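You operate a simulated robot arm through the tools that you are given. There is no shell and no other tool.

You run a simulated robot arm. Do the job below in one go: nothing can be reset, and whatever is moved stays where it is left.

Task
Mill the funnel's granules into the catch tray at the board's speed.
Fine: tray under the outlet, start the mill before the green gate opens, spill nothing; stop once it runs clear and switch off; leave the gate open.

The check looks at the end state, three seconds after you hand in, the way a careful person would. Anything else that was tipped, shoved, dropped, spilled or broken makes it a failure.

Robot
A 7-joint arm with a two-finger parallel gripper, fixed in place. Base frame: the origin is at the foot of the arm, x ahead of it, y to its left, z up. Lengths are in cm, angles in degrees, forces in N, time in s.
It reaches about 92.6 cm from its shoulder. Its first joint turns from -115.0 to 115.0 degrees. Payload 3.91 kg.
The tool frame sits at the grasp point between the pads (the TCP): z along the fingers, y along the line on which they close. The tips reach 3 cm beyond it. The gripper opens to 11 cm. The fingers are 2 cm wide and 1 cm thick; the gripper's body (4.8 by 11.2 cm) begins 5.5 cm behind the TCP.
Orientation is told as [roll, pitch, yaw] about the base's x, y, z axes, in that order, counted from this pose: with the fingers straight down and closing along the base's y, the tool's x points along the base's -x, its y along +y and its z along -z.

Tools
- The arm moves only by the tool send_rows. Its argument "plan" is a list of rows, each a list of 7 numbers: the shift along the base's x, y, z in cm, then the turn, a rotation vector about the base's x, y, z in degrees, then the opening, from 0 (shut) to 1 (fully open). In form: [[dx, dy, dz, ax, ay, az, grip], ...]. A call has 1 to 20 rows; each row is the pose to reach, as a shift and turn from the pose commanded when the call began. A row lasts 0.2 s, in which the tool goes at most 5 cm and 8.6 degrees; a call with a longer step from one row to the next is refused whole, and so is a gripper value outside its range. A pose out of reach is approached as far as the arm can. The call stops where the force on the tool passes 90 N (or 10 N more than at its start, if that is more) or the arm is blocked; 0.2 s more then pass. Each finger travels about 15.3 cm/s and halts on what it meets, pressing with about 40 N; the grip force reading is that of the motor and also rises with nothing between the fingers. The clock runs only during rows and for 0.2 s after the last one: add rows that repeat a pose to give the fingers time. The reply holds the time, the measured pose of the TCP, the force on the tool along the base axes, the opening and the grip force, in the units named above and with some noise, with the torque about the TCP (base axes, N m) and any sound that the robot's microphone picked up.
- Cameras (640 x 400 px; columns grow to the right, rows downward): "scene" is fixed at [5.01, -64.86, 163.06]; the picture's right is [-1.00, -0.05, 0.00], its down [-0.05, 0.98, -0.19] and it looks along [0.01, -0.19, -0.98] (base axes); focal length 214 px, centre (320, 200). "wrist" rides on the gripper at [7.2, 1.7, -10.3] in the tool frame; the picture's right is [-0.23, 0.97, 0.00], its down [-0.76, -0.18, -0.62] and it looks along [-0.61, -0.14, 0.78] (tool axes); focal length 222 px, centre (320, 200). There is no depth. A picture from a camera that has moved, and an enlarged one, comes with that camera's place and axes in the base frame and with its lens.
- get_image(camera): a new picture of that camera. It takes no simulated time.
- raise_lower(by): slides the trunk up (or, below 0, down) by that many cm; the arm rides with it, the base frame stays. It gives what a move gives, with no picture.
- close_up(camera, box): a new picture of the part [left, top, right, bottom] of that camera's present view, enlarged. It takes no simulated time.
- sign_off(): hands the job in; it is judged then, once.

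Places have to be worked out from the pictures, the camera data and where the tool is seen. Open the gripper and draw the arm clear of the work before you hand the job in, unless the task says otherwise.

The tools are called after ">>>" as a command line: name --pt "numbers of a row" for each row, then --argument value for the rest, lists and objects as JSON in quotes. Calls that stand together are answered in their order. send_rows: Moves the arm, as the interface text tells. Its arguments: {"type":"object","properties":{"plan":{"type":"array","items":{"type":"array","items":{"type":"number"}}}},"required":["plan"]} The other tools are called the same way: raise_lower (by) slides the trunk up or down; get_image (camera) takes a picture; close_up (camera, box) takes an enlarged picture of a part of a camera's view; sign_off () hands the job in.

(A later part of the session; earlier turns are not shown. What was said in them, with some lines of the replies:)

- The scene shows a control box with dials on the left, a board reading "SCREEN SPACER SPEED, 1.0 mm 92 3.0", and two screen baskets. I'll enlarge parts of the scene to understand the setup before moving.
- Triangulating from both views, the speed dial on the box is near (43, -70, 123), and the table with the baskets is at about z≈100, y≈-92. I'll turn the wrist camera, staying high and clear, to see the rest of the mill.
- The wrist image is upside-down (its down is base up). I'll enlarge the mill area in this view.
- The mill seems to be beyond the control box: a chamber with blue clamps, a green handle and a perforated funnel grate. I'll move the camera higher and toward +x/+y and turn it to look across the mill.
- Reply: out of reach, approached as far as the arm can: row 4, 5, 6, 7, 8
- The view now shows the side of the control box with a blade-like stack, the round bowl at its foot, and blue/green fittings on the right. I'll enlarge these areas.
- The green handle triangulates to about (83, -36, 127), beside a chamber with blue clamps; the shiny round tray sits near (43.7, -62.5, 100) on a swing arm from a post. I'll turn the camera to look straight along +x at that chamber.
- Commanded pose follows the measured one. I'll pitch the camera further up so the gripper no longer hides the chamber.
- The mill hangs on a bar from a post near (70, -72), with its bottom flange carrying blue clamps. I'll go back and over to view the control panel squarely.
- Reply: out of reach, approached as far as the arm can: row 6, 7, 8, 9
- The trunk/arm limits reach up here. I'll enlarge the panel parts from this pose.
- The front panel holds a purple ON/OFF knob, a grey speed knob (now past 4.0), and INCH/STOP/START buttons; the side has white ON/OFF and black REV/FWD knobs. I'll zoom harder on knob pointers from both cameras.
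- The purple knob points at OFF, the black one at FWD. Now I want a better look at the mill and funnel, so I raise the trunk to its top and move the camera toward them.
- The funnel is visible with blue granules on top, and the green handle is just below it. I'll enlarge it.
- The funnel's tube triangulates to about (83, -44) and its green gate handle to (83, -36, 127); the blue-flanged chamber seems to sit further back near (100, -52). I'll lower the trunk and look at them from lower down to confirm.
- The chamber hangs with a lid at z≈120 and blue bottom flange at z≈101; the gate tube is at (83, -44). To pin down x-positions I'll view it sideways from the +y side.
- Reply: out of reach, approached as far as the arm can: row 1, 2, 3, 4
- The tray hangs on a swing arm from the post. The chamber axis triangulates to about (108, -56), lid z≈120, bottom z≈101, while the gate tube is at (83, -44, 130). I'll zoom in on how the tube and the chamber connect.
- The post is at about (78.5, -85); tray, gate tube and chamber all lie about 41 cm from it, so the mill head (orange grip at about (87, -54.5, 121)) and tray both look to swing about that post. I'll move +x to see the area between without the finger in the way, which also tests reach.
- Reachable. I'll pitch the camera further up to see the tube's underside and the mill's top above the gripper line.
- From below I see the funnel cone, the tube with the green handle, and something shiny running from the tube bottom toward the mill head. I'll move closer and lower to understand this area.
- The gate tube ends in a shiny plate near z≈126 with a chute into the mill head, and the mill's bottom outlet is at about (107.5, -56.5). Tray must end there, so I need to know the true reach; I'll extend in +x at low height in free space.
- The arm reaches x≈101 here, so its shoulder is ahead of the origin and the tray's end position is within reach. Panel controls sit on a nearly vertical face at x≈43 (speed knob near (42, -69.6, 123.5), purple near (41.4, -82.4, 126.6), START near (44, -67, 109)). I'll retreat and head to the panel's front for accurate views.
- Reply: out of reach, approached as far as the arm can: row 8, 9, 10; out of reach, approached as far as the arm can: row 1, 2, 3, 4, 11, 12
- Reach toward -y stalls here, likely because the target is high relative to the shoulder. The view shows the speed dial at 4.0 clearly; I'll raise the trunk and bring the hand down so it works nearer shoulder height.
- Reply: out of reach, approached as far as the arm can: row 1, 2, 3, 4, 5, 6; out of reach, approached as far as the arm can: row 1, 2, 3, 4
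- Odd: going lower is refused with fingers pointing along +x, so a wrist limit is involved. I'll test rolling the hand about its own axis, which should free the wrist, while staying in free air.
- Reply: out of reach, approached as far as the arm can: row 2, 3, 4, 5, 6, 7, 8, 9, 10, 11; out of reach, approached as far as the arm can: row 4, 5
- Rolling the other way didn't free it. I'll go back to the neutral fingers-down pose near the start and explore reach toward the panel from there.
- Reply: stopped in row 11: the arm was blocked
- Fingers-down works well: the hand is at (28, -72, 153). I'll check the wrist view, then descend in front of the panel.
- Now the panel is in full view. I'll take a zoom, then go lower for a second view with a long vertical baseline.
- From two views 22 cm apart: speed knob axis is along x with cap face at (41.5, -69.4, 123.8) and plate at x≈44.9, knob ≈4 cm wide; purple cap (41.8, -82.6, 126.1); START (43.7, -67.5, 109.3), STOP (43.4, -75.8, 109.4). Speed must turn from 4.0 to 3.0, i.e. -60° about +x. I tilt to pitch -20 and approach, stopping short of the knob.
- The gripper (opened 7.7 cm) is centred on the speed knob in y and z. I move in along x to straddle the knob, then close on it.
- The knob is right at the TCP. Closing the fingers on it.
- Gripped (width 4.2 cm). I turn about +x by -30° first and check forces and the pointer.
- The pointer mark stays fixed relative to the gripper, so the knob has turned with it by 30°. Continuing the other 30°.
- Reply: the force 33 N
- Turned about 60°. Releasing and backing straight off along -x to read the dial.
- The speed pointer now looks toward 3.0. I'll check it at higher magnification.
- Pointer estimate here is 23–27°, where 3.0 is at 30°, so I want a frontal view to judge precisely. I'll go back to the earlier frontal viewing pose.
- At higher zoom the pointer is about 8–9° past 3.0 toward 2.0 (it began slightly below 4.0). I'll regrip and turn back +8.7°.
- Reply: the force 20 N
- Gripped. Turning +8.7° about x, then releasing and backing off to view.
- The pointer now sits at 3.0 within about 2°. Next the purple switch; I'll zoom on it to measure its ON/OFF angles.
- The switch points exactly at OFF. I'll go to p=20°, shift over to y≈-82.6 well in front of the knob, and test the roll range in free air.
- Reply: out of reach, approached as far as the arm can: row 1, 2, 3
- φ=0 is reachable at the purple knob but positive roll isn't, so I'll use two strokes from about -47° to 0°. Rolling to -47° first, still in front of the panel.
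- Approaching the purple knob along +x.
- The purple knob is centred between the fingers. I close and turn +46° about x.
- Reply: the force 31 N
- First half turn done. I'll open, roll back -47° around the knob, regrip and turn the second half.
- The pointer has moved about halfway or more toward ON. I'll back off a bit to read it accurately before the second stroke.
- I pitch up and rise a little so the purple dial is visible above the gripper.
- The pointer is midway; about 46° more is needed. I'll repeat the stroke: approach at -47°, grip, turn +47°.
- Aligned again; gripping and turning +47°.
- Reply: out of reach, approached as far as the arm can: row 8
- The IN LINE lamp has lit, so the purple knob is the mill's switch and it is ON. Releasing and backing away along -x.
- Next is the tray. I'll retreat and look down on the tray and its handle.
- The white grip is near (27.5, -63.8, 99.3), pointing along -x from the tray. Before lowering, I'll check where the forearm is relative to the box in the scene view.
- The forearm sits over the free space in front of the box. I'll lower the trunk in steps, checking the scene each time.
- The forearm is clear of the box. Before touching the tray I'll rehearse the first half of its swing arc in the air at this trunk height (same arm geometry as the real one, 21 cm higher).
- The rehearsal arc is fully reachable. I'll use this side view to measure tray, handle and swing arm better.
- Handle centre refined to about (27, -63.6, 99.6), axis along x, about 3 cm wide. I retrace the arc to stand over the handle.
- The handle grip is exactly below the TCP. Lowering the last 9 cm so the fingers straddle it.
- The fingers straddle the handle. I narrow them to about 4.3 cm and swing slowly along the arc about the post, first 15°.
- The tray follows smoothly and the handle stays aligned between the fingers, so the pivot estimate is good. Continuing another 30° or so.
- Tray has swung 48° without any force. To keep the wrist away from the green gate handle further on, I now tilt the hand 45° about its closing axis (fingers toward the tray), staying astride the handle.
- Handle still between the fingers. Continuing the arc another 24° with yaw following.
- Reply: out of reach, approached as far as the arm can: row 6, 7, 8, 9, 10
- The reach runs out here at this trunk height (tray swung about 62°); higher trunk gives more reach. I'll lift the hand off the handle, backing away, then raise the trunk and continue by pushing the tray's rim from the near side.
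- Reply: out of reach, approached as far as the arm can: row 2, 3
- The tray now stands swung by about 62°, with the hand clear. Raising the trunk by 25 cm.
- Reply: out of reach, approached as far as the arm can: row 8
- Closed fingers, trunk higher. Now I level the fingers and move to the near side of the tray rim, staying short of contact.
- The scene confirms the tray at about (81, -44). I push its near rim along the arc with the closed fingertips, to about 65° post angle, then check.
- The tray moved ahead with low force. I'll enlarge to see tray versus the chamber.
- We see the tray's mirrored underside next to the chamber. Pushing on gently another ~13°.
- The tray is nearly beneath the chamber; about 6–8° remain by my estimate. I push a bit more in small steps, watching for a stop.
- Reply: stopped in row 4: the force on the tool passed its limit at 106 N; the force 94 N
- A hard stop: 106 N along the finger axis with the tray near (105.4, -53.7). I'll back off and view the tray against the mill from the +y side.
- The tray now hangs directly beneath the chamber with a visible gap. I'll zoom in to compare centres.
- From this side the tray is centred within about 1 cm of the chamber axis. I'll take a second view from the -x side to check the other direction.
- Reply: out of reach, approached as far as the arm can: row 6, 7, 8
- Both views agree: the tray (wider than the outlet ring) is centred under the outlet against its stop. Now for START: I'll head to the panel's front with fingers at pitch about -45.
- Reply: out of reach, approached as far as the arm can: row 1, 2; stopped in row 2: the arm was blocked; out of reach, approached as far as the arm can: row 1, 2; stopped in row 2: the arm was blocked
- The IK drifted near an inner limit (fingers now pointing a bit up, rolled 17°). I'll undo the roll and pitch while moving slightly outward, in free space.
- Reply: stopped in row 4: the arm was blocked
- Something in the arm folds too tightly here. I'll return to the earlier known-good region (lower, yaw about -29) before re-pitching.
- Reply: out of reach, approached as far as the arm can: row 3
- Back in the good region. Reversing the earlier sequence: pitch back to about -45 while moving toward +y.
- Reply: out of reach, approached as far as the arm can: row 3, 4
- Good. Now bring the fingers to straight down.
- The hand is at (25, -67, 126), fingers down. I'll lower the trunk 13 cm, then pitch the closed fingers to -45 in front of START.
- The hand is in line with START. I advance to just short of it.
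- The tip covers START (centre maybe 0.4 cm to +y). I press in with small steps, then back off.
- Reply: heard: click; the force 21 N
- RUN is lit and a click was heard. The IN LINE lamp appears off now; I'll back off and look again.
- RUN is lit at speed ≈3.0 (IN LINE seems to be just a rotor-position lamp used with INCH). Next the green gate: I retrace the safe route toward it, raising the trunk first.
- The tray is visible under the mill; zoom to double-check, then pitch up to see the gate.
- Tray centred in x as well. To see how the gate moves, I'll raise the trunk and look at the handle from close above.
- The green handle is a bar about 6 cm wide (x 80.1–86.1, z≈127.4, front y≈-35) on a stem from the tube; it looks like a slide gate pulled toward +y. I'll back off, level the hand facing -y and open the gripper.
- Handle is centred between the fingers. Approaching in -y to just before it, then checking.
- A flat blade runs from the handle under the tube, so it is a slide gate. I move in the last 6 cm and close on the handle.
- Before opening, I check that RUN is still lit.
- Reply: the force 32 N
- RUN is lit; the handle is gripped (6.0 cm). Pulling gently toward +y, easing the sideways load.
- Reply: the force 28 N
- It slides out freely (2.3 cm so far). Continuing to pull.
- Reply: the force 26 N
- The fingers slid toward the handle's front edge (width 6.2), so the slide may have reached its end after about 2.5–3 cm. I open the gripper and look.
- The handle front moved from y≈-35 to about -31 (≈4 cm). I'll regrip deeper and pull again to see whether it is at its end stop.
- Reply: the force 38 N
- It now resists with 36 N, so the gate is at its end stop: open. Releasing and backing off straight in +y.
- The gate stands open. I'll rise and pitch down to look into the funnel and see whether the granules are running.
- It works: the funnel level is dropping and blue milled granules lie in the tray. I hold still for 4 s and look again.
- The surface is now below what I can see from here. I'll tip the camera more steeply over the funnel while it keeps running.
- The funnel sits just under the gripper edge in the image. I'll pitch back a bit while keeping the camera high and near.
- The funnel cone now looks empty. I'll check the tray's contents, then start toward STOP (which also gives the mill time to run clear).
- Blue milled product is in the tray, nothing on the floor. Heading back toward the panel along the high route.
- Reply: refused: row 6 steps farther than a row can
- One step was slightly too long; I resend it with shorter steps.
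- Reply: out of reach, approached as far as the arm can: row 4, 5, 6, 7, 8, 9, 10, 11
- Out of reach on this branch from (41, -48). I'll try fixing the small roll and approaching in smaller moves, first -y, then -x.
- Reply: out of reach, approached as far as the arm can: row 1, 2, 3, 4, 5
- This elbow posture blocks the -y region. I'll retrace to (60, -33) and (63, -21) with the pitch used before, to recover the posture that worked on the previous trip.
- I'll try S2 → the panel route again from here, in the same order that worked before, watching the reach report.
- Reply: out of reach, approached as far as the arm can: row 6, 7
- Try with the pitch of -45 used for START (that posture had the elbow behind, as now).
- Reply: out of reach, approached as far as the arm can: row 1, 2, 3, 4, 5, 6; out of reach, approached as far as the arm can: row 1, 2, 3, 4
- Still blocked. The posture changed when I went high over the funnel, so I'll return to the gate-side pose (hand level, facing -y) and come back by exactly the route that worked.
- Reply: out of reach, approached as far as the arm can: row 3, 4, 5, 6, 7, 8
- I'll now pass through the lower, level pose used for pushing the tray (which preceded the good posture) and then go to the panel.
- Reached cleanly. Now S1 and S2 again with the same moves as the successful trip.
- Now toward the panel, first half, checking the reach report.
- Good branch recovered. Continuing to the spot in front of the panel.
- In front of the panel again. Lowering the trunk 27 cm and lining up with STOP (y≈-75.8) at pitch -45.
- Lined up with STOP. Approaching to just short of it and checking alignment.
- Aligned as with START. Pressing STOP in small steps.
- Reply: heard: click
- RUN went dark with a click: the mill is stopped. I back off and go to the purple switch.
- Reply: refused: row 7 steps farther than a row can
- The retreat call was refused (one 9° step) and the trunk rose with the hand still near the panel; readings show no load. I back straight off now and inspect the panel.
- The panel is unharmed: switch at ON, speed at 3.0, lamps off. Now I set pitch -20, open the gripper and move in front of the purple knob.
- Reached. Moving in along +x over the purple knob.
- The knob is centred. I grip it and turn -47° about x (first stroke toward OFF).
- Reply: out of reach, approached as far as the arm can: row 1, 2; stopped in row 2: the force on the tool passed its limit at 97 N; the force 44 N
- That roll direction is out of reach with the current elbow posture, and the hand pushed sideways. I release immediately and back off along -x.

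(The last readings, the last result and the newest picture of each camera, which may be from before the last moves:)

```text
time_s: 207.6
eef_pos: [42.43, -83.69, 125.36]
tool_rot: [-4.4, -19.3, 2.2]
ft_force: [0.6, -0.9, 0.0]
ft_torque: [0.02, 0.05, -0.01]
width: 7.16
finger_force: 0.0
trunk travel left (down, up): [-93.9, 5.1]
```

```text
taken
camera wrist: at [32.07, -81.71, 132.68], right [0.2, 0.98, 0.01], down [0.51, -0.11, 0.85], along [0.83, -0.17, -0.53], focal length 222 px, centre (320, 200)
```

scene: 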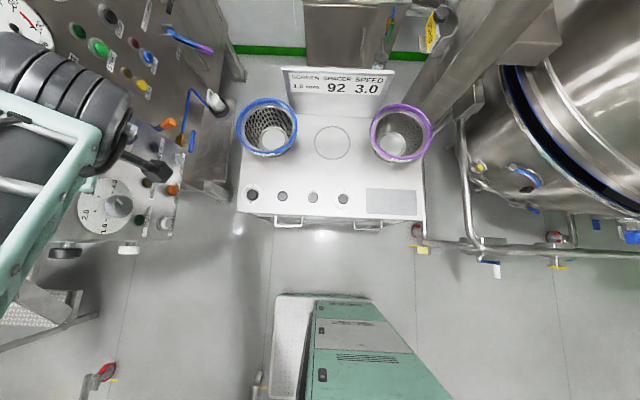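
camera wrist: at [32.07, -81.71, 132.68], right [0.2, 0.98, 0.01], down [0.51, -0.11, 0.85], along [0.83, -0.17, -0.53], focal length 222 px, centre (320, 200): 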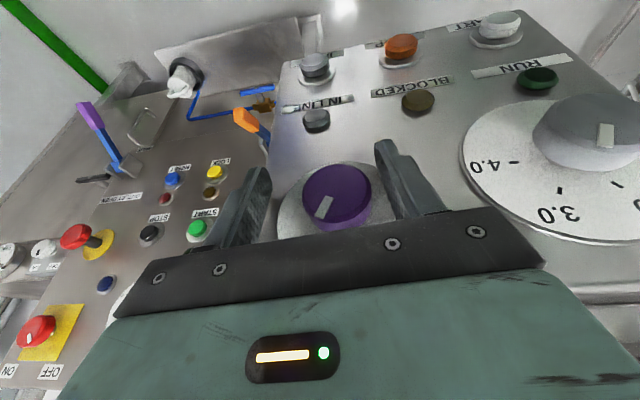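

>>> send_rows --pt "-3 0.4 0.2 0 0 0 0.65" --pt "-7 0.8 0.5 0 0 0 0.65" --pt "-11 1 0.5 0 0 0 0.65" --pt "-14 1 0.5 4.4 0 -2 0.65"

>>> get_image --camera "scene"

```text
time_s: 208.6
eef_pos: [28.37, -83.58, 126.17]
tool_rot: [0.4, -19.3, -1.2]
ft_force: [0.4, -0.4, 0.0]
ft_torque: [0.0, 0.04, -0.03]
width: 7.15
finger_force: 0.1
out of reach, approached as far as the arm can: row 1, 2, 3, 4
trunk travel left (down, up): [-93.9, 5.1]
```

```text
taken
```

scene: 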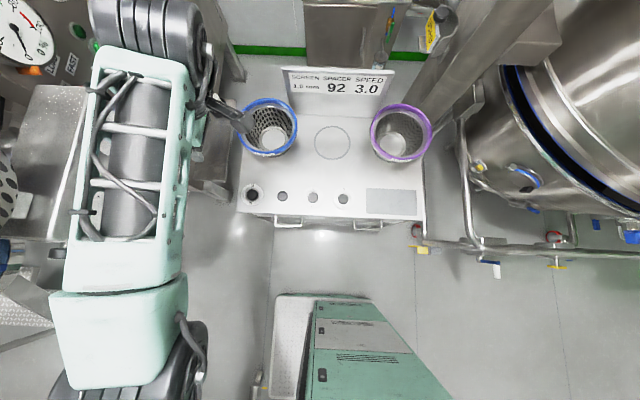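

Elbow is straight behind now. I'll test in free air whether the roll to -48° is reachable from here at x≈25, a little closer in y.

>>> send_rows --pt "-2 2 1 -6 0 0 0.65" --pt "-3 4 2 -12 0 0 0.65" --pt "-3 4 2 -18 0 0 0.65" --pt "-3 4 2 -24 0 0 0.65" --pt "-3 4 2 -32 0 0 0.65" --pt "-3 4 2 -40 0 0 0.65" --pt "-3 4 2 -48 0 0 0.65"

>>> get_image --camera "scene"

```text
time_s: 210.2
eef_pos: [21.67, -97.5, 130.02]
tool_rot: [-47.7, -14.1, 13.4]
ft_force: [0.6, -0.4, 0.6]
ft_torque: [0.03, 0.07, -0.04]
width: 7.16
finger_force: 0.0
out of reach, approached as far as the arm can: row 1, 2, 3, 4, 5, 6, 7
trunk travel left (down, up): [-93.9, 5.1]
```

```text
taken
```

scene: 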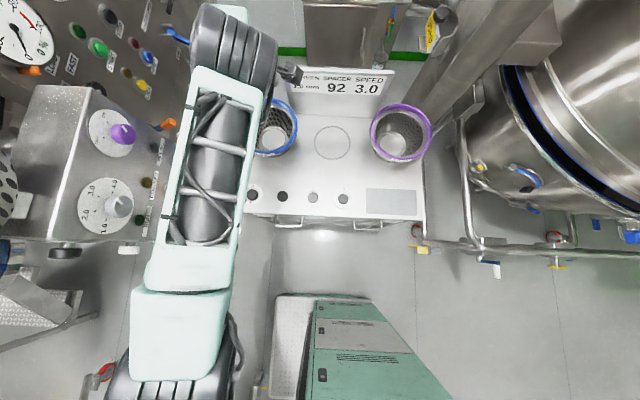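

In this posture the arm cannot fold closer. I'll undo the roll, go back through the STOP-retreat pose (pitch -45) to the fingers-down pose near (25, -67), where the better posture returns.

>>> send_rows --pt "0 2 0 8 0 0 0.65" --pt "0 4.5 0 16 0 0 0.65" --pt "0 7 0 24 0 0 0.65" --pt "1 9.5 0 32 0 0 0.65" --pt "2 12 0 40 0 0 0.65" --pt "3 14 0 47.5 0 0 0.65"

>>> get_image --camera "scene"

```text
time_s: 211.6
eef_pos: [24.71, -83.12, 129.25]
tool_rot: [-0.1, -19.3, -1.1]
ft_force: [0.2, 0.2, -0.8]
ft_torque: [0.02, 0.01, -0.01]
width: 7.14
finger_force: 0.1
out of reach, approached as far as the arm can: row 1, 2, 3, 4, 5, 6
trunk travel left (down, up): [-93.9, 5.1]
```

```text
taken
```

scene: 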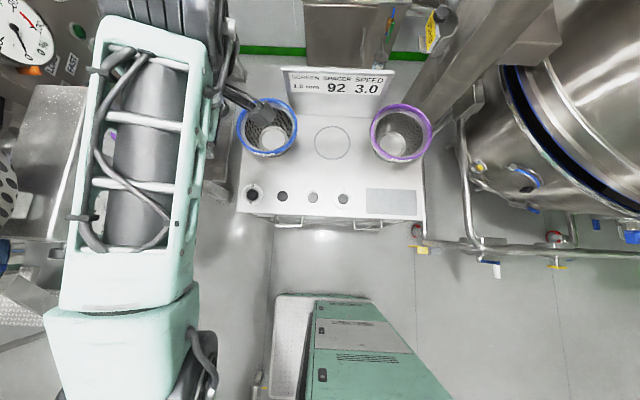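

>>> send_rows --pt "0 1.5 1 0 -6.5 0 0.3" --pt "-0.5 3.5 2 0 -13 0 0.1" --pt "-1 5.5 3 0 -19.5 0 0" --pt "-1.4 7.8 3.6 0 -25.7 1 0"

>>> send_rows --pt "0.3 1.5 0.3 0 8 0 0" --pt "0.6 3 0.6 0 16 0 0" --pt "1 4.5 1 0 24 0 0" --pt "1.3 6 1.5 0 32 0 0" --pt "1.6 7.5 2 0 40 0 0" --pt "1.8 8 2.2 0 45 0 0"

>>> get_image --camera "scene"

```text
time_s: 212.6
eef_pos: [22.39, -81.75, 134.0]
tool_rot: [0.5, -44.1, -0.5]
ft_force: [0.0, 0.0, 0.2]
ft_torque: [0.0, 0.0, -0.01]
width: 0.02
finger_force: 37.5
out of reach, approached as far as the arm can: row 1, 2, 3, 4
trunk travel left (down, up): [-93.9, 5.1]
```

```text
time_s: 214.0
eef_pos: [24.13, -80.41, 138.62]
tool_rot: [0.1, 0.2, -0.3]
ft_force: [-0.2, -0.5, 0.1]
ft_torque: [-0.04, -0.02, -0.02]
width: 0.0
finger_force: 37.4
out of reach, approached as far as the arm can: row 1, 2, 3, 4, 5, 6
trunk travel left (down, up): [-93.9, 5.1]
```

```text
taken
```

scene: 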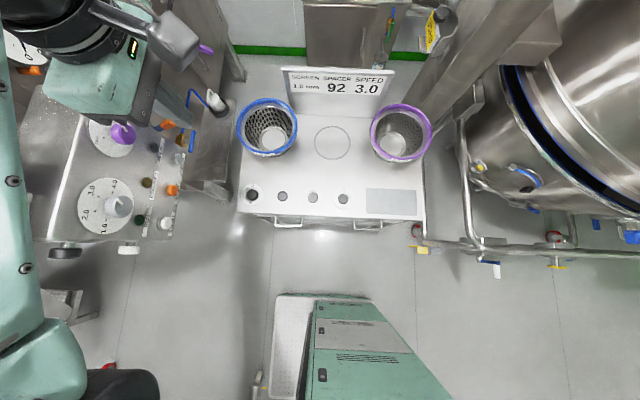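

The arm seems stuck near a straight-arm singularity. I'll perturb: shift sideways/down first, then ask for a closer position.

>>> send_rows --pt "-4 0 -2 0 0 0 0" --pt "-8 1 -4 0 0 0 0" --pt "-12 2 -6 0 0 0 0" --pt "-14 6 -8 0 0 0 0" --pt "-14 10 -8 0 0 0 0"

>>> get_image --camera "scene"

```text
time_s: 215.4
eef_pos: [8.23, -79.49, 143.56]
tool_rot: [-20.3, 3.6, -1.4]
ft_force: [-0.5, -0.7, -0.8]
ft_torque: [-0.05, 0.02, 0.01]
width: 0.0
finger_force: 38.4
out of reach, approached as far as the arm can: row 1, 2, 3, 4
trunk travel left (down, up): [-93.9, 5.1]
stopped in row 5: the arm was blocked; the commanded pose is now the measured one
```

```text
taken
```

scene: 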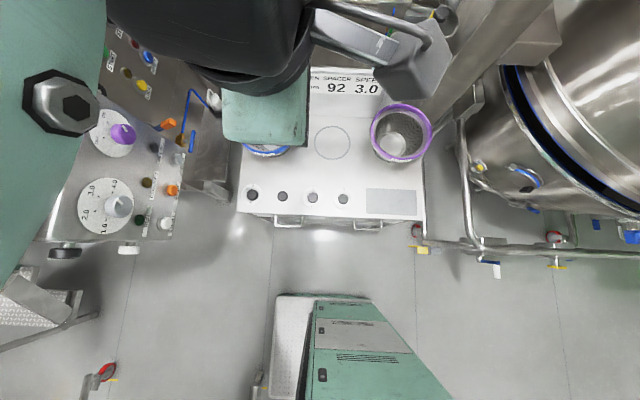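

The posture flipped: the forearm now comes from the +x side again, as in the first session. I level the hand and move toward (22, -72, 145).

>>> send_rows --pt "2 1 0.5 5 -1 0 0" --pt "5 2 1 10 -2 0.5 0" --pt "8 4 1 15 -3 1 0" --pt "11 6 1 20.3 -3.6 1.4 0" --pt "13.5 7.5 1 20.3 -3.6 1.4 0"

>>> get_image --camera "scene"

>>> get_image --camera "wrist"

```text
time_s: 216.6
eef_pos: [21.86, -72.01, 144.83]
tool_rot: [0.2, 0.1, 0.6]
ft_force: [0.6, -1.5, 0.2]
ft_torque: [-0.01, 0.0, 0.02]
width: 0.0
finger_force: 37.8
trunk travel left (down, up): [-93.9, 5.1]
```

```text
taken
```

scene: 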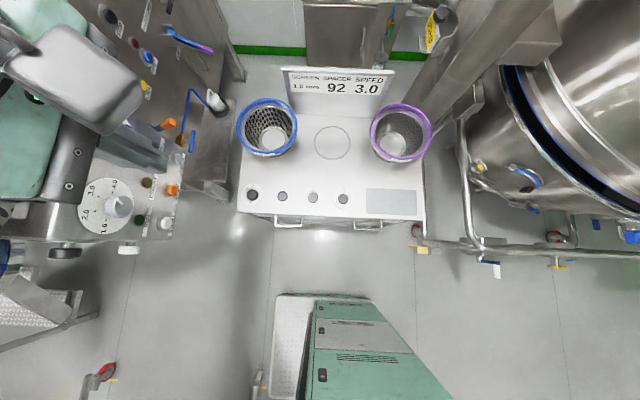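

```text
taken
camera wrist: at [14.61, -70.38, 155.2], right [0.22, 0.98, 0.0], down [0.76, -0.17, 0.62], along [0.61, -0.13, -0.78], focal length 222 px, centre (320, 200)
```

wrist: 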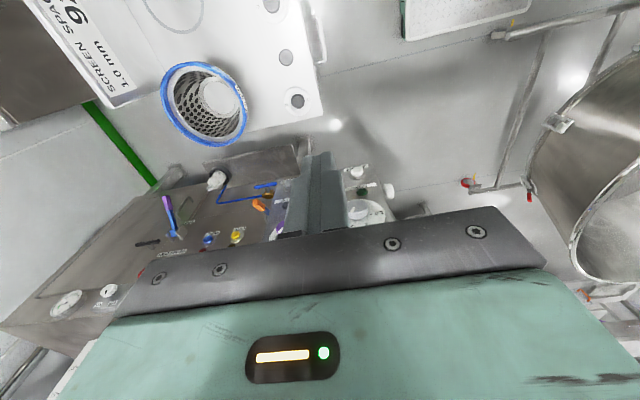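

Good posture again. I take the frontal viewing pose used before to read the switch.

>>> send_rows --pt "0 -1 -2 0 -8 0 0.3" --pt "0 -2 -4 0 -16 0 0.6" --pt "0 -3.5 -6 0 -24 0 0.8" --pt "0 -5 -8 0 -32 0 0.8" --pt "0 -6.5 -10 0 -40 0 0.8" --pt "0.2 -7.6 -11.6 0 -46 0 0.8"

>>> get_image --camera "wrist"

>>> close_up --camera "wrist" --box '[250, 100, 350, 200]'

```text
time_s: 218.0
eef_pos: [21.98, -79.57, 133.21]
tool_rot: [-0.7, -46.0, 0.9]
ft_force: [0.8, 1.0, 0.3]
ft_torque: [-0.01, 0.03, 0.0]
width: 8.79
finger_force: 0.2
trunk travel left (down, up): [-93.9, 5.1]
```

```text
taken
camera wrist: at [9.47, -78.04, 135.28], right [0.15, 0.98, 0.16], down [0.08, -0.17, 0.98], along [0.99, -0.13, -0.11], focal length 222 px, centre (320, 200)
```

wrist: 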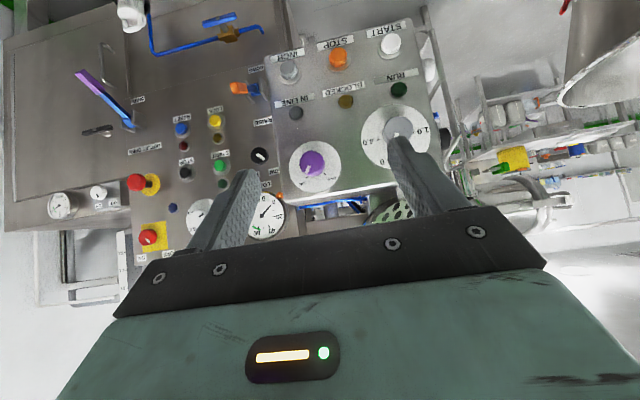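

```text
4.00 times, centred on (300, 150) of wrist
camera zoom: at [9.47, -78.04, 135.28], right [0.15, 0.98, 0.16], down [0.08, -0.17, 0.98], along [0.99, -0.13, -0.11], focal length 888 px, centre (400, 400)
```

zoom: 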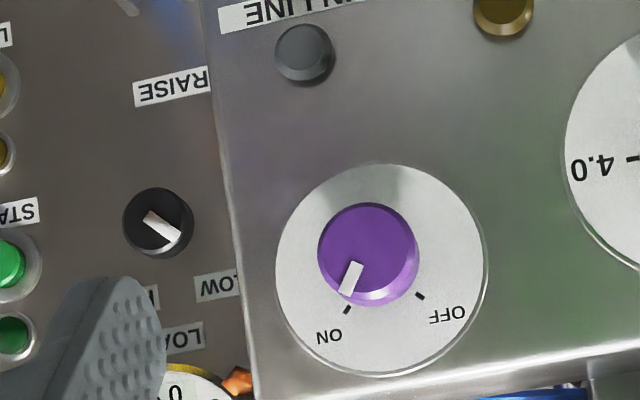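

The pointer is about 17° off ON; about 80° remain to OFF. I go to p=20°, then approach with φ≈0.

>>> send_rows --pt "2 0 -2 0 7 0 0.65" --pt "4 -1 -4 0 14 0 0.65" --pt "6 -2 -6 0 21 0 0.65" --pt "7 -3.1 -7.2 0 26.1 0 0.65"

>>> send_rows --pt "0 0 0 -8 0 0 0.65" --pt "0 0 0 -16 0 0 0.65" --pt "0 0 0 -24 0 0 0.65" --pt "0 0 0 -32 0 0 0.65" --pt "0 0 0 -40 0 0 0.65" --pt "0 0 0 -48 0 0 0.65"

```text
time_s: 219.0
eef_pos: [28.99, -82.57, 125.96]
tool_rot: [-0.1, -19.8, 0.7]
ft_force: [-0.9, 0.1, 0.0]
ft_torque: [-0.04, -0.06, 0.02]
width: 7.15
finger_force: 0.1
trunk travel left (down, up): [-93.9, 5.1]
```

```text
time_s: 220.4
eef_pos: [29.29, -82.66, 125.94]
tool_rot: [-47.4, -13.7, 15.4]
ft_force: [0.4, 0.0, 0.4]
ft_torque: [0.02, -0.01, 0.03]
width: 7.16
finger_force: 0.1
out of reach, approached as far as the arm can: row 6
trunk travel left (down, up): [-93.9, 5.1]
```

The roll range 0 to -46° works here. Rolling back to about -2° and approaching the knob.

>>> send_rows --pt "0 0 0 8 0 0 0.65" --pt "0 0 0 16 0 0 0.65" --pt "0 0 0 24 0 0 0.65" --pt "0 0 0 32 0 0 0.65" --pt "0 0 0 40 0 0 0.65" --pt "0 0 0 44 0 0 0.65" --pt "4 0 0 44 0 0 0.65" --pt "8 0 0 44 0 0 0.65" --pt "11 0 0 44 0 0 0.65" --pt "13 -0.1 0 44 0 0 0.65" --pt "13 -0.1 0 44 0 0 0.65"

>>> get_image --camera "wrist"

```text
time_s: 222.8
eef_pos: [41.95, -82.67, 125.57]
tool_rot: [-4.3, -19.7, 2.1]
ft_force: [0.7, -0.1, 0.4]
ft_torque: [0.0, 0.02, 0.01]
width: 7.17
finger_force: 0.2
trunk travel left (down, up): [-93.9, 5.1]
```

```text
taken
camera wrist: at [31.57, -80.62, 132.78], right [0.2, 0.98, 0.01], down [0.51, -0.11, 0.85], along [0.84, -0.17, -0.52], focal length 222 px, centre (320, 200)
```

wrist: 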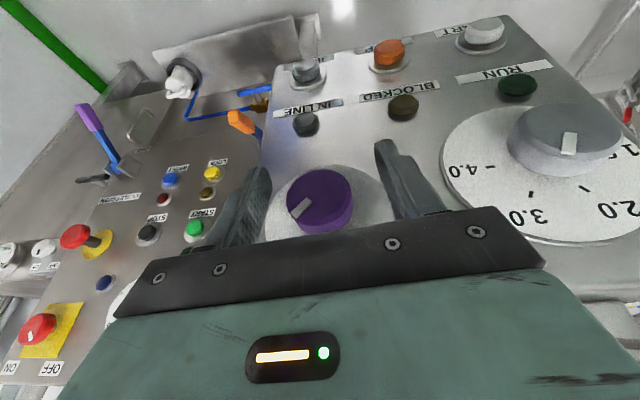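

Gripping and turning -41° about x.

>>> send_rows --pt "0.2 0 0.3 0 0 0 0.4" --pt "0.2 0 0.3 0 0 0 0.2" --pt "0.2 0 0.3 0 0 0 0.2" --pt "0.2 0 0.3 0 0 0 0.2"

>>> send_rows --pt "0 0 0 -6 0 0 0.2" --pt "0 0 0 -12 0 0 0.2" --pt "0 0 0 -18 0 0 0.2" --pt "0 0 0 -24 0 0 0.2" --pt "0 0 0 -30 0 0 0.2" --pt "0 0 0 -36 0 0 0.2" --pt "0 0 0 -41 0 0 0.2" --pt "0 0 0 -41 0 0 0.2"

>>> get_image --camera "wrist"

```text
time_s: 223.8
eef_pos: [42.08, -82.73, 125.93]
tool_rot: [-4.4, -19.7, 2.1]
ft_force: [4.4, -17.2, 5.6]
ft_torque: [0.02, 0.44, -0.91]
width: 3.76
finger_force: 44.5
trunk travel left (down, up): [-93.9, 5.1]
```

```text
time_s: 225.6
eef_pos: [41.99, -82.83, 125.94]
tool_rot: [-46.7, -13.3, 14.7]
ft_force: [-3.0, -8.9, -7.4]
ft_torque: [-0.02, 0.15, -0.71]
width: 3.75
finger_force: 44.8
trunk travel left (down, up): [-93.9, 5.1]
```

```text
taken
camera wrist: at [31.74, -76.57, 130.07], right [0.2, 0.74, -0.64], down [0.51, 0.48, 0.72], along [0.84, -0.47, -0.28], focal length 222 px, centre (320, 200)
```

wrist: 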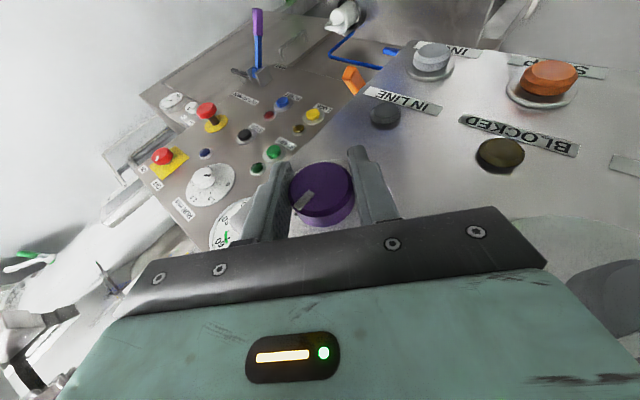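

First stroke good. Opening, rolling back +41°, and regripping.

>>> send_rows --pt "0 0 0 0 0 0 0.65" --pt "0 0 0 0 0 0 0.65" --pt "0 0 0 8 0 0 0.65" --pt "0 0 0 16 0 0 0.65" --pt "0 0 0 24 0 0 0.65" --pt "0 0 0 32 0 0 0.65" --pt "0 0 0 40 0 0 0.65" --pt "0 0 0 41.5 0 0 0.65"

>>> get_image --camera "wrist"

>>> close_up --camera "wrist" --box '[260, 140, 390, 250]'

```text
time_s: 227.4
eef_pos: [42.12, -82.65, 126.05]
tool_rot: [-3.9, -19.7, 2.0]
ft_force: [-0.4, -0.1, 0.4]
ft_torque: [-0.03, -0.03, 0.01]
width: 7.17
finger_force: 0.2
trunk travel left (down, up): [-93.9, 5.1]
```

```text
taken
camera wrist: at [31.77, -80.76, 133.34], right [0.2, 0.98, 0.02], down [0.51, -0.12, 0.85], along [0.84, -0.16, -0.52], focal length 222 px, centre (320, 200)
```

wrist: 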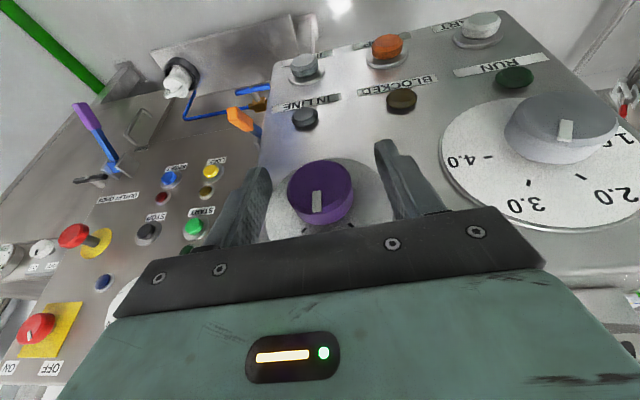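

```text
3.64 times, centred on (325, 195) of wrist
camera zoom: at [31.77, -80.76, 133.34], right [0.2, 0.98, 0.02], down [0.51, -0.12, 0.85], along [0.84, -0.16, -0.52], focal length 808 px, centre (302, 218)
```

zoom: 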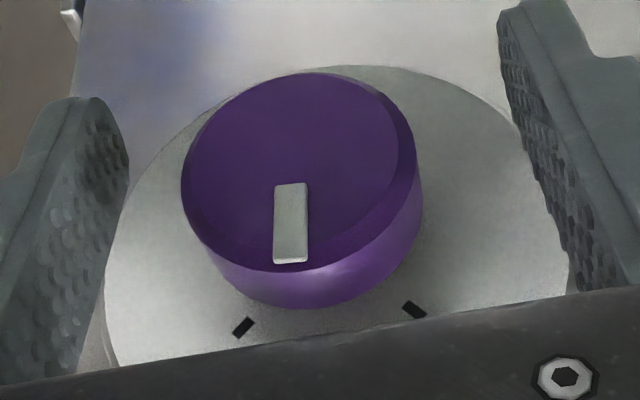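

The pointer is about midway. Gripping and turning the rest, -42°.

>>> send_rows --pt "0 0 0 0 0 0 0.3" --pt "0 0 0 0 0 0 0.2" --pt "0 0 0 0 0 0 0.2"

>>> send_rows --pt "0 0 0 -6 0 0 0.2" --pt "0 0 0 -12 0 0 0.2" --pt "0 0 0 -18 0 0 0.2" --pt "0 0 0 -24 0 0 0.2" --pt "0 0 0 -30 0 0 0.2" --pt "0 0 0 -36 0 0 0.2" --pt "0 0 0 -42 0 0 0.2" --pt "0 0 0 -42 0 0 0.2"

>>> get_image --camera "wrist"

```text
time_s: 228.2
eef_pos: [42.04, -82.71, 126.09]
tool_rot: [-4.0, -19.6, 1.9]
ft_force: [2.0, -6.7, 1.8]
ft_torque: [0.0, 0.2, -0.42]
width: 3.77
finger_force: 45.0
trunk travel left (down, up): [-93.9, 5.1]
```

```text
time_s: 230.0
eef_pos: [42.15, -82.58, 126.03]
tool_rot: [-47.3, -13.2, 14.9]
ft_force: [-6.0, 6.6, 6.4]
ft_torque: [-0.02, -0.07, -0.52]
width: 3.76
finger_force: 45.5
trunk travel left (down, up): [-93.9, 5.1]
```

```text
taken
camera wrist: at [31.75, -76.37, 130.14], right [0.2, 0.74, -0.64], down [0.51, 0.48, 0.71], along [0.84, -0.47, -0.28], focal length 222 px, centre (320, 200)
```

wrist: 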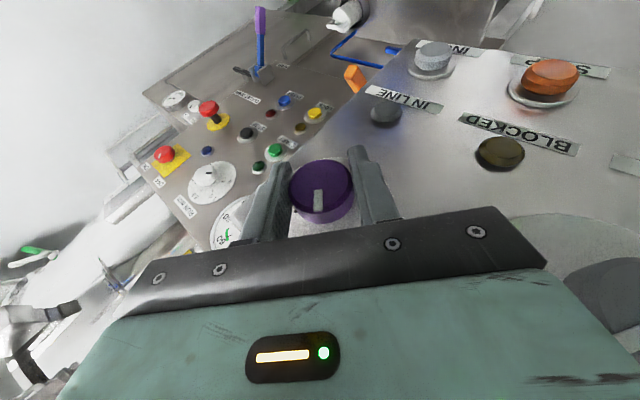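

The pointer relative to the gripper matches the original OFF view. Releasing and backing off to verify.

>>> send_rows --pt "0 0 0 0 0 0 0.65" --pt "0 0 0 0 0 0 0.65" --pt "-4 0 0 0 0 0 0.65" --pt "-8 0 0 0 0 0 0.65" --pt "-12 0 0 0 0 0 0.65" --pt "-14 0 0 8 0 0 0.65" --pt "-15 1 1 16 0 0 0.65" --pt "-16 3 2 24 0 0 0.65" --pt "-17 5 3 32 0 0 0.65" --pt "-18 7 4 40 0 0 0.65" --pt "-18 9 6 46 0 0 0.65"

>>> get_image --camera "scene"

>>> get_image --camera "wrist"

```text
time_s: 232.4
eef_pos: [24.33, -73.71, 132.09]
tool_rot: [0.5, -19.8, 0.5]
ft_force: [0.2, -0.1, 0.1]
ft_torque: [-0.01, 0.0, -0.01]
width: 7.15
finger_force: 0.2
trunk travel left (down, up): [-93.9, 5.1]
```

```text
taken
```

scene: 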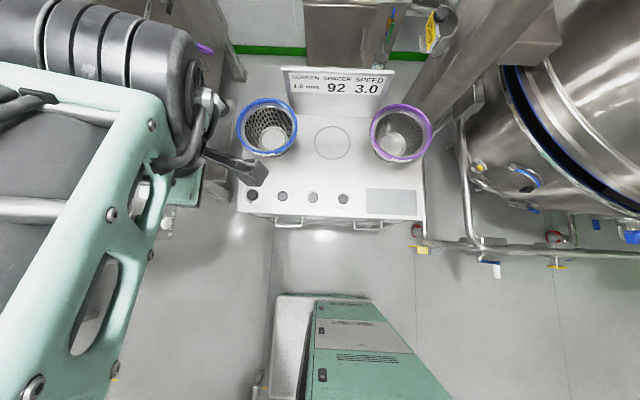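

```text
taken
camera wrist: at [13.93, -72.24, 139.58], right [0.2, 0.98, 0.09], down [0.51, -0.18, 0.84], along [0.84, -0.13, -0.53], focal length 222 px, centre (320, 200)
```

wrist: 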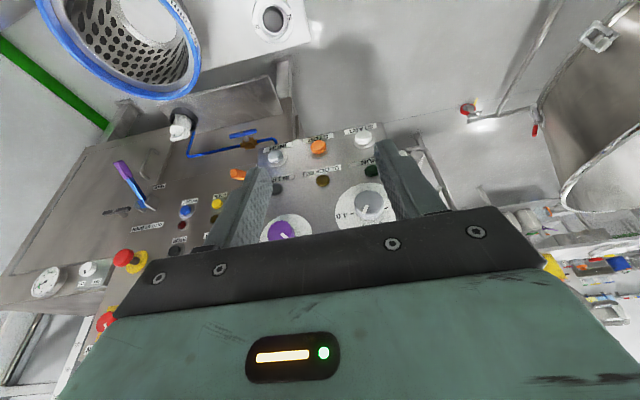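

Now the frontal view to read both knobs exactly.

>>> send_rows --pt "-1 -1 1 0 -8 0 0.8" --pt "-2 -3 1 0 -16 0 0.9" --pt "-2 -5 1 0 -24 0 1" --pt "-2 -6 1.2 0 -26 0 1"

>>> close_up --camera "wrist" --box '[250, 20, 430, 200]'

>>> close_up --camera "wrist" --box '[270, 110, 360, 200]'

```text
time_s: 233.4
eef_pos: [22.28, -79.83, 133.38]
tool_rot: [0.0, -45.9, 0.6]
ft_force: [-1.0, -0.9, -0.5]
ft_torque: [-0.01, 0.01, -0.01]
width: 11.02
finger_force: 0.1
trunk travel left (down, up): [-93.9, 5.1]
```

```text
2.22 times, centred on (340, 110) of wrist
camera zoom: at [9.68, -78.29, 135.39], right [0.14, 0.98, 0.16], down [0.08, -0.18, 0.98], along [0.99, -0.13, -0.11], focal length 494 px, centre (276, 400)
```

zoom: 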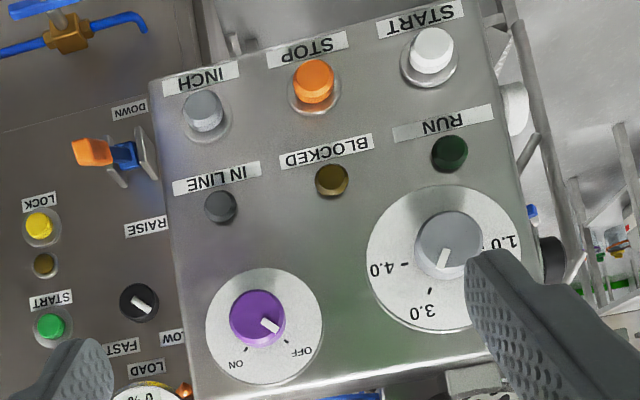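

```text
4.44 times, centred on (315, 155) of wrist
camera zoom: at [9.68, -78.29, 135.39], right [0.14, 0.98, 0.16], down [0.08, -0.18, 0.98], along [0.99, -0.13, -0.11], focal length 987 px, centre (342, 400)
```

zoom: 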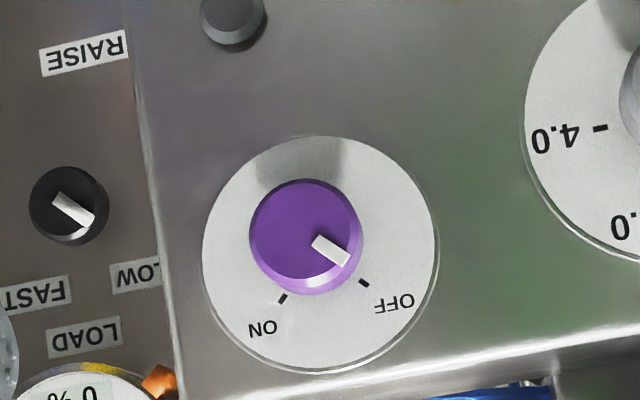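

Switch is at OFF, speed at 3.0, all lamps dark. I move away to the start area and then take a last look at the mill, gate and tray.

>>> send_rows --pt "-1 3 2 0 8 0 1" --pt "-2 7 4 0 16 0 1" --pt "-3 11 6 0 16 0 1" --pt "-3 15 8 0 16 0 1" --pt "-3 19 10 0 16 0 1" --pt "-3 23 12 0 16 0 1" --pt "-3 26 13 0 16 0 1"

>>> get_image --camera "scene"

```text
time_s: 235.0
eef_pos: [19.18, -53.86, 146.23]
tool_rot: [0.3, -29.8, 0.6]
ft_force: [-0.4, -0.5, -0.1]
ft_torque: [0.02, 0.02, 0.03]
width: 10.98
finger_force: 0.2
trunk travel left (down, up): [-93.9, 5.1]
```

```text
taken
```

scene: 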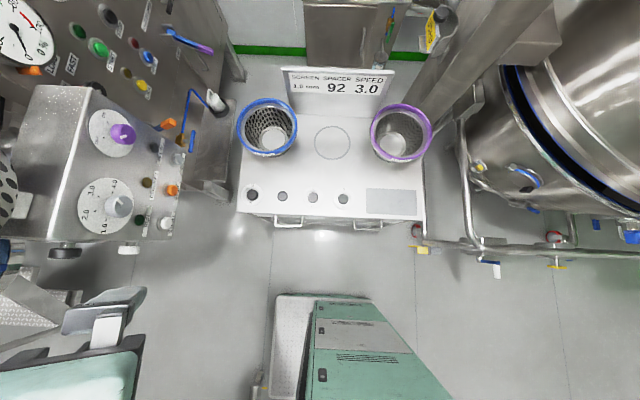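

Everything on the table and panel is in place. One more look at the mill, tray and floor from the high view.

>>> send_rows --pt "3.2 2.5 0.5 0 0 -3 1" --pt "6.4 5 1 0 0 -6 1" --pt "9.6 7.5 1.5 0 0 -9 1" --pt "12.8 10 2 0 0 -12 1" --pt "16 12.5 2 0 0 -15 1" --pt "19.2 15 2 0 0 -18 1" --pt "22.4 17.5 2 0 0 -21 1" --pt "25.6 20 2 0 0 -24 1" --pt "28.8 22 2 0 0 -28 1"

>>> get_image --camera "wrist"

>>> close_up --camera "wrist" --box '[290, 40, 450, 220]'

```text
time_s: 237.0
eef_pos: [50.04, -31.71, 144.83]
tool_rot: [0.0, -29.8, -27.1]
ft_force: [-0.4, 1.4, 0.1]
ft_torque: [-0.07, -0.02, -0.04]
width: 10.99
finger_force: 0.1
out of reach, approached as far as the arm can: row 7, 8, 9
trunk travel left (down, up): [-93.9, 5.1]
```

```text
taken
camera wrist: at [40.64, -24.93, 150.29], right [0.62, 0.78, 0.11], down [0.23, -0.32, 0.92], along [0.75, -0.54, -0.38], focal length 222 px, centre (320, 200)
```

wrist: 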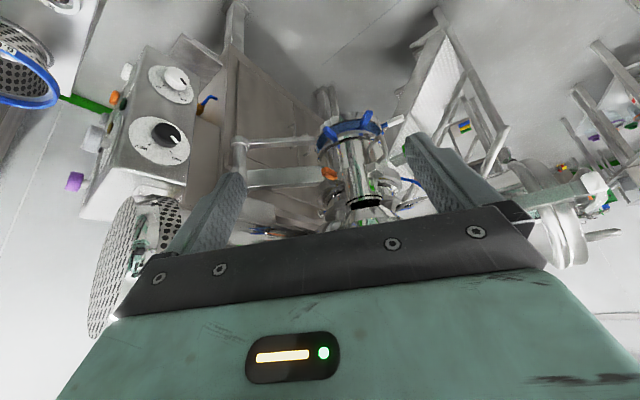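

```text
2.22 times, centred on (370, 130) of wrist
camera zoom: at [40.64, -24.93, 150.29], right [0.62, 0.78, 0.11], down [0.23, -0.32, 0.92], along [0.75, -0.54, -0.38], focal length 494 px, centre (209, 356)
```

zoom: 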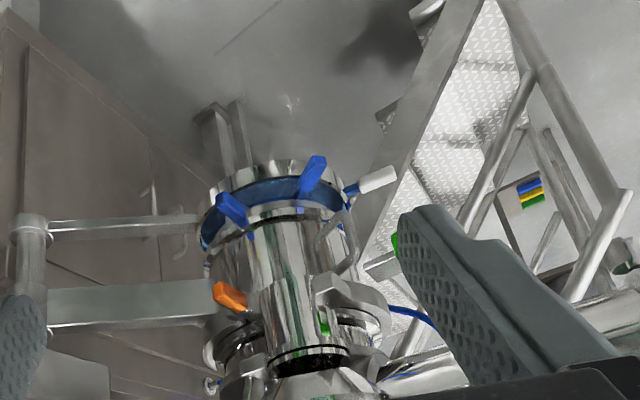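

Tray is under the outlet with the milled product, gate out, no spill on the floor. I draw the arm back to the start area, gripper open.

>>> send_rows --pt "-3.2 -2.5 0.5 0 0 3 1" --pt "-6.4 -5 1 0 0 6 1" --pt "-9.6 -7.5 1 0 0 9 1" --pt "-12.8 -10 1 0 0 12 1" --pt "-16 -12.5 1 0 0 15 1" --pt "-19.2 -15 1 0 0 18 1" --pt "-22.4 -17.5 1 0 0 21 1" --pt "-25.6 -19.5 1 0 0 24 1" --pt "-28.8 -21 1 0 0 27 1" --pt "-30 -21 1 0 8 27 1"

>>> get_image --camera "scene"

>>> close_up --camera "scene" --box '[60, 80, 240, 270]'

```text
time_s: 239.2
eef_pos: [19.74, -52.92, 145.35]
tool_rot: [-1.7, -22.1, 0.5]
ft_force: [0.2, -0.8, 0.3]
ft_torque: [0.0, 0.02, -0.01]
width: 11.01
finger_force: 0.0
out of reach, approached as far as the arm can: row 1
trunk travel left (down, up): [-93.9, 5.1]
```

```text
taken
```

scene: 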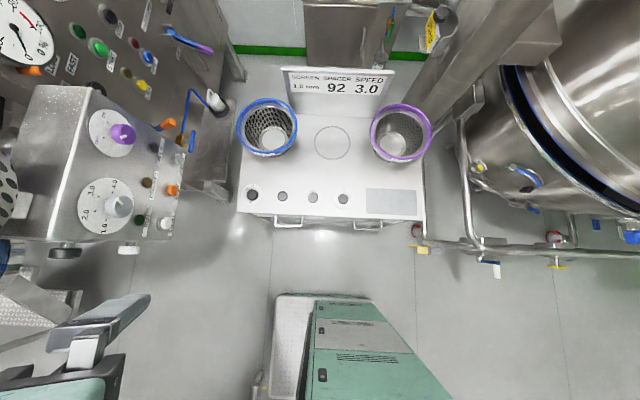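

```text
2.11 times, centred on (150, 175) of scene
camera zoom: at [5.01, -64.86, 163.06], right [-1.0, -0.05, 0.0], down [-0.05, 0.98, -0.19], along [0.01, -0.19, -0.98], focal length 452 px, centre (678, 253)
```

zoom: 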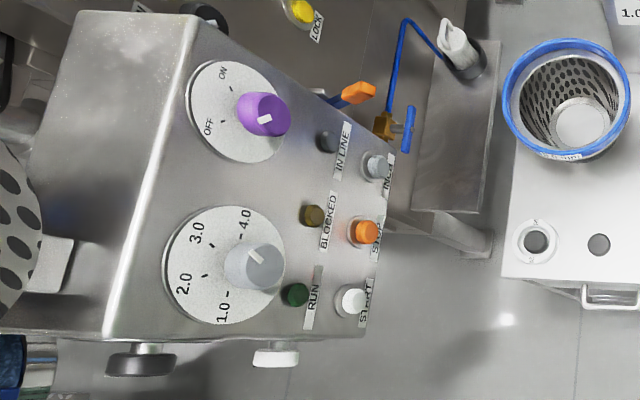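

The mill is stopped and switched OFF with its lamps dark, and the speed knob is at 3.0. The gate was left open, the funnel is empty with the product in the tray under the outlet, and the arm is clear with the gripper open. I hand the job in.

>>> sign_off

```text
The job is handed in.
```

I milled the funnel's granules into the catch tray and handed the job in. The result of the check has not come back yet.

- **Speed:** The dial is set to the board's 3.0, within about 2°. It was at about 4.0 when I started.
- **Tray:** I swung it round to its stop under the mill outlet. Several camera views put it within about 1 cm of centre.
- **Run:** I switched the mill on and pressed START. The RUN light was lit before I slid the green gate open to its end stop.
- **Clear:** The funnel looked empty about 12 s after the gate opened. I pressed STOP about 35 s after that and the RUN light went out. I could not see inside the chute or the mill, so I judged it clear from the empty funnel and the time that had passed.
- **End state:** The switch is at OFF, the panel lights are dark, and the gate was left open. The product is in the tray, and I saw nothing spilled. The gripper is open and the arm is back near its start position.

Three things went less than cleanly:

- **STOP button:** After I pressed it, a retreat move was refused, and the hand then rose about 22 cm close against the panel. I inspected the panel afterwards and saw no damage.
- **Switching off:** My first try ran out of reach, pushed the knob sideways with 97 N and tripped the force limit. I released it, changed posture and completed the turn.
- **Returning for STOP:** An awkward arm posture held me up for about 20 s, so the mill ran empty longer than it needed to.
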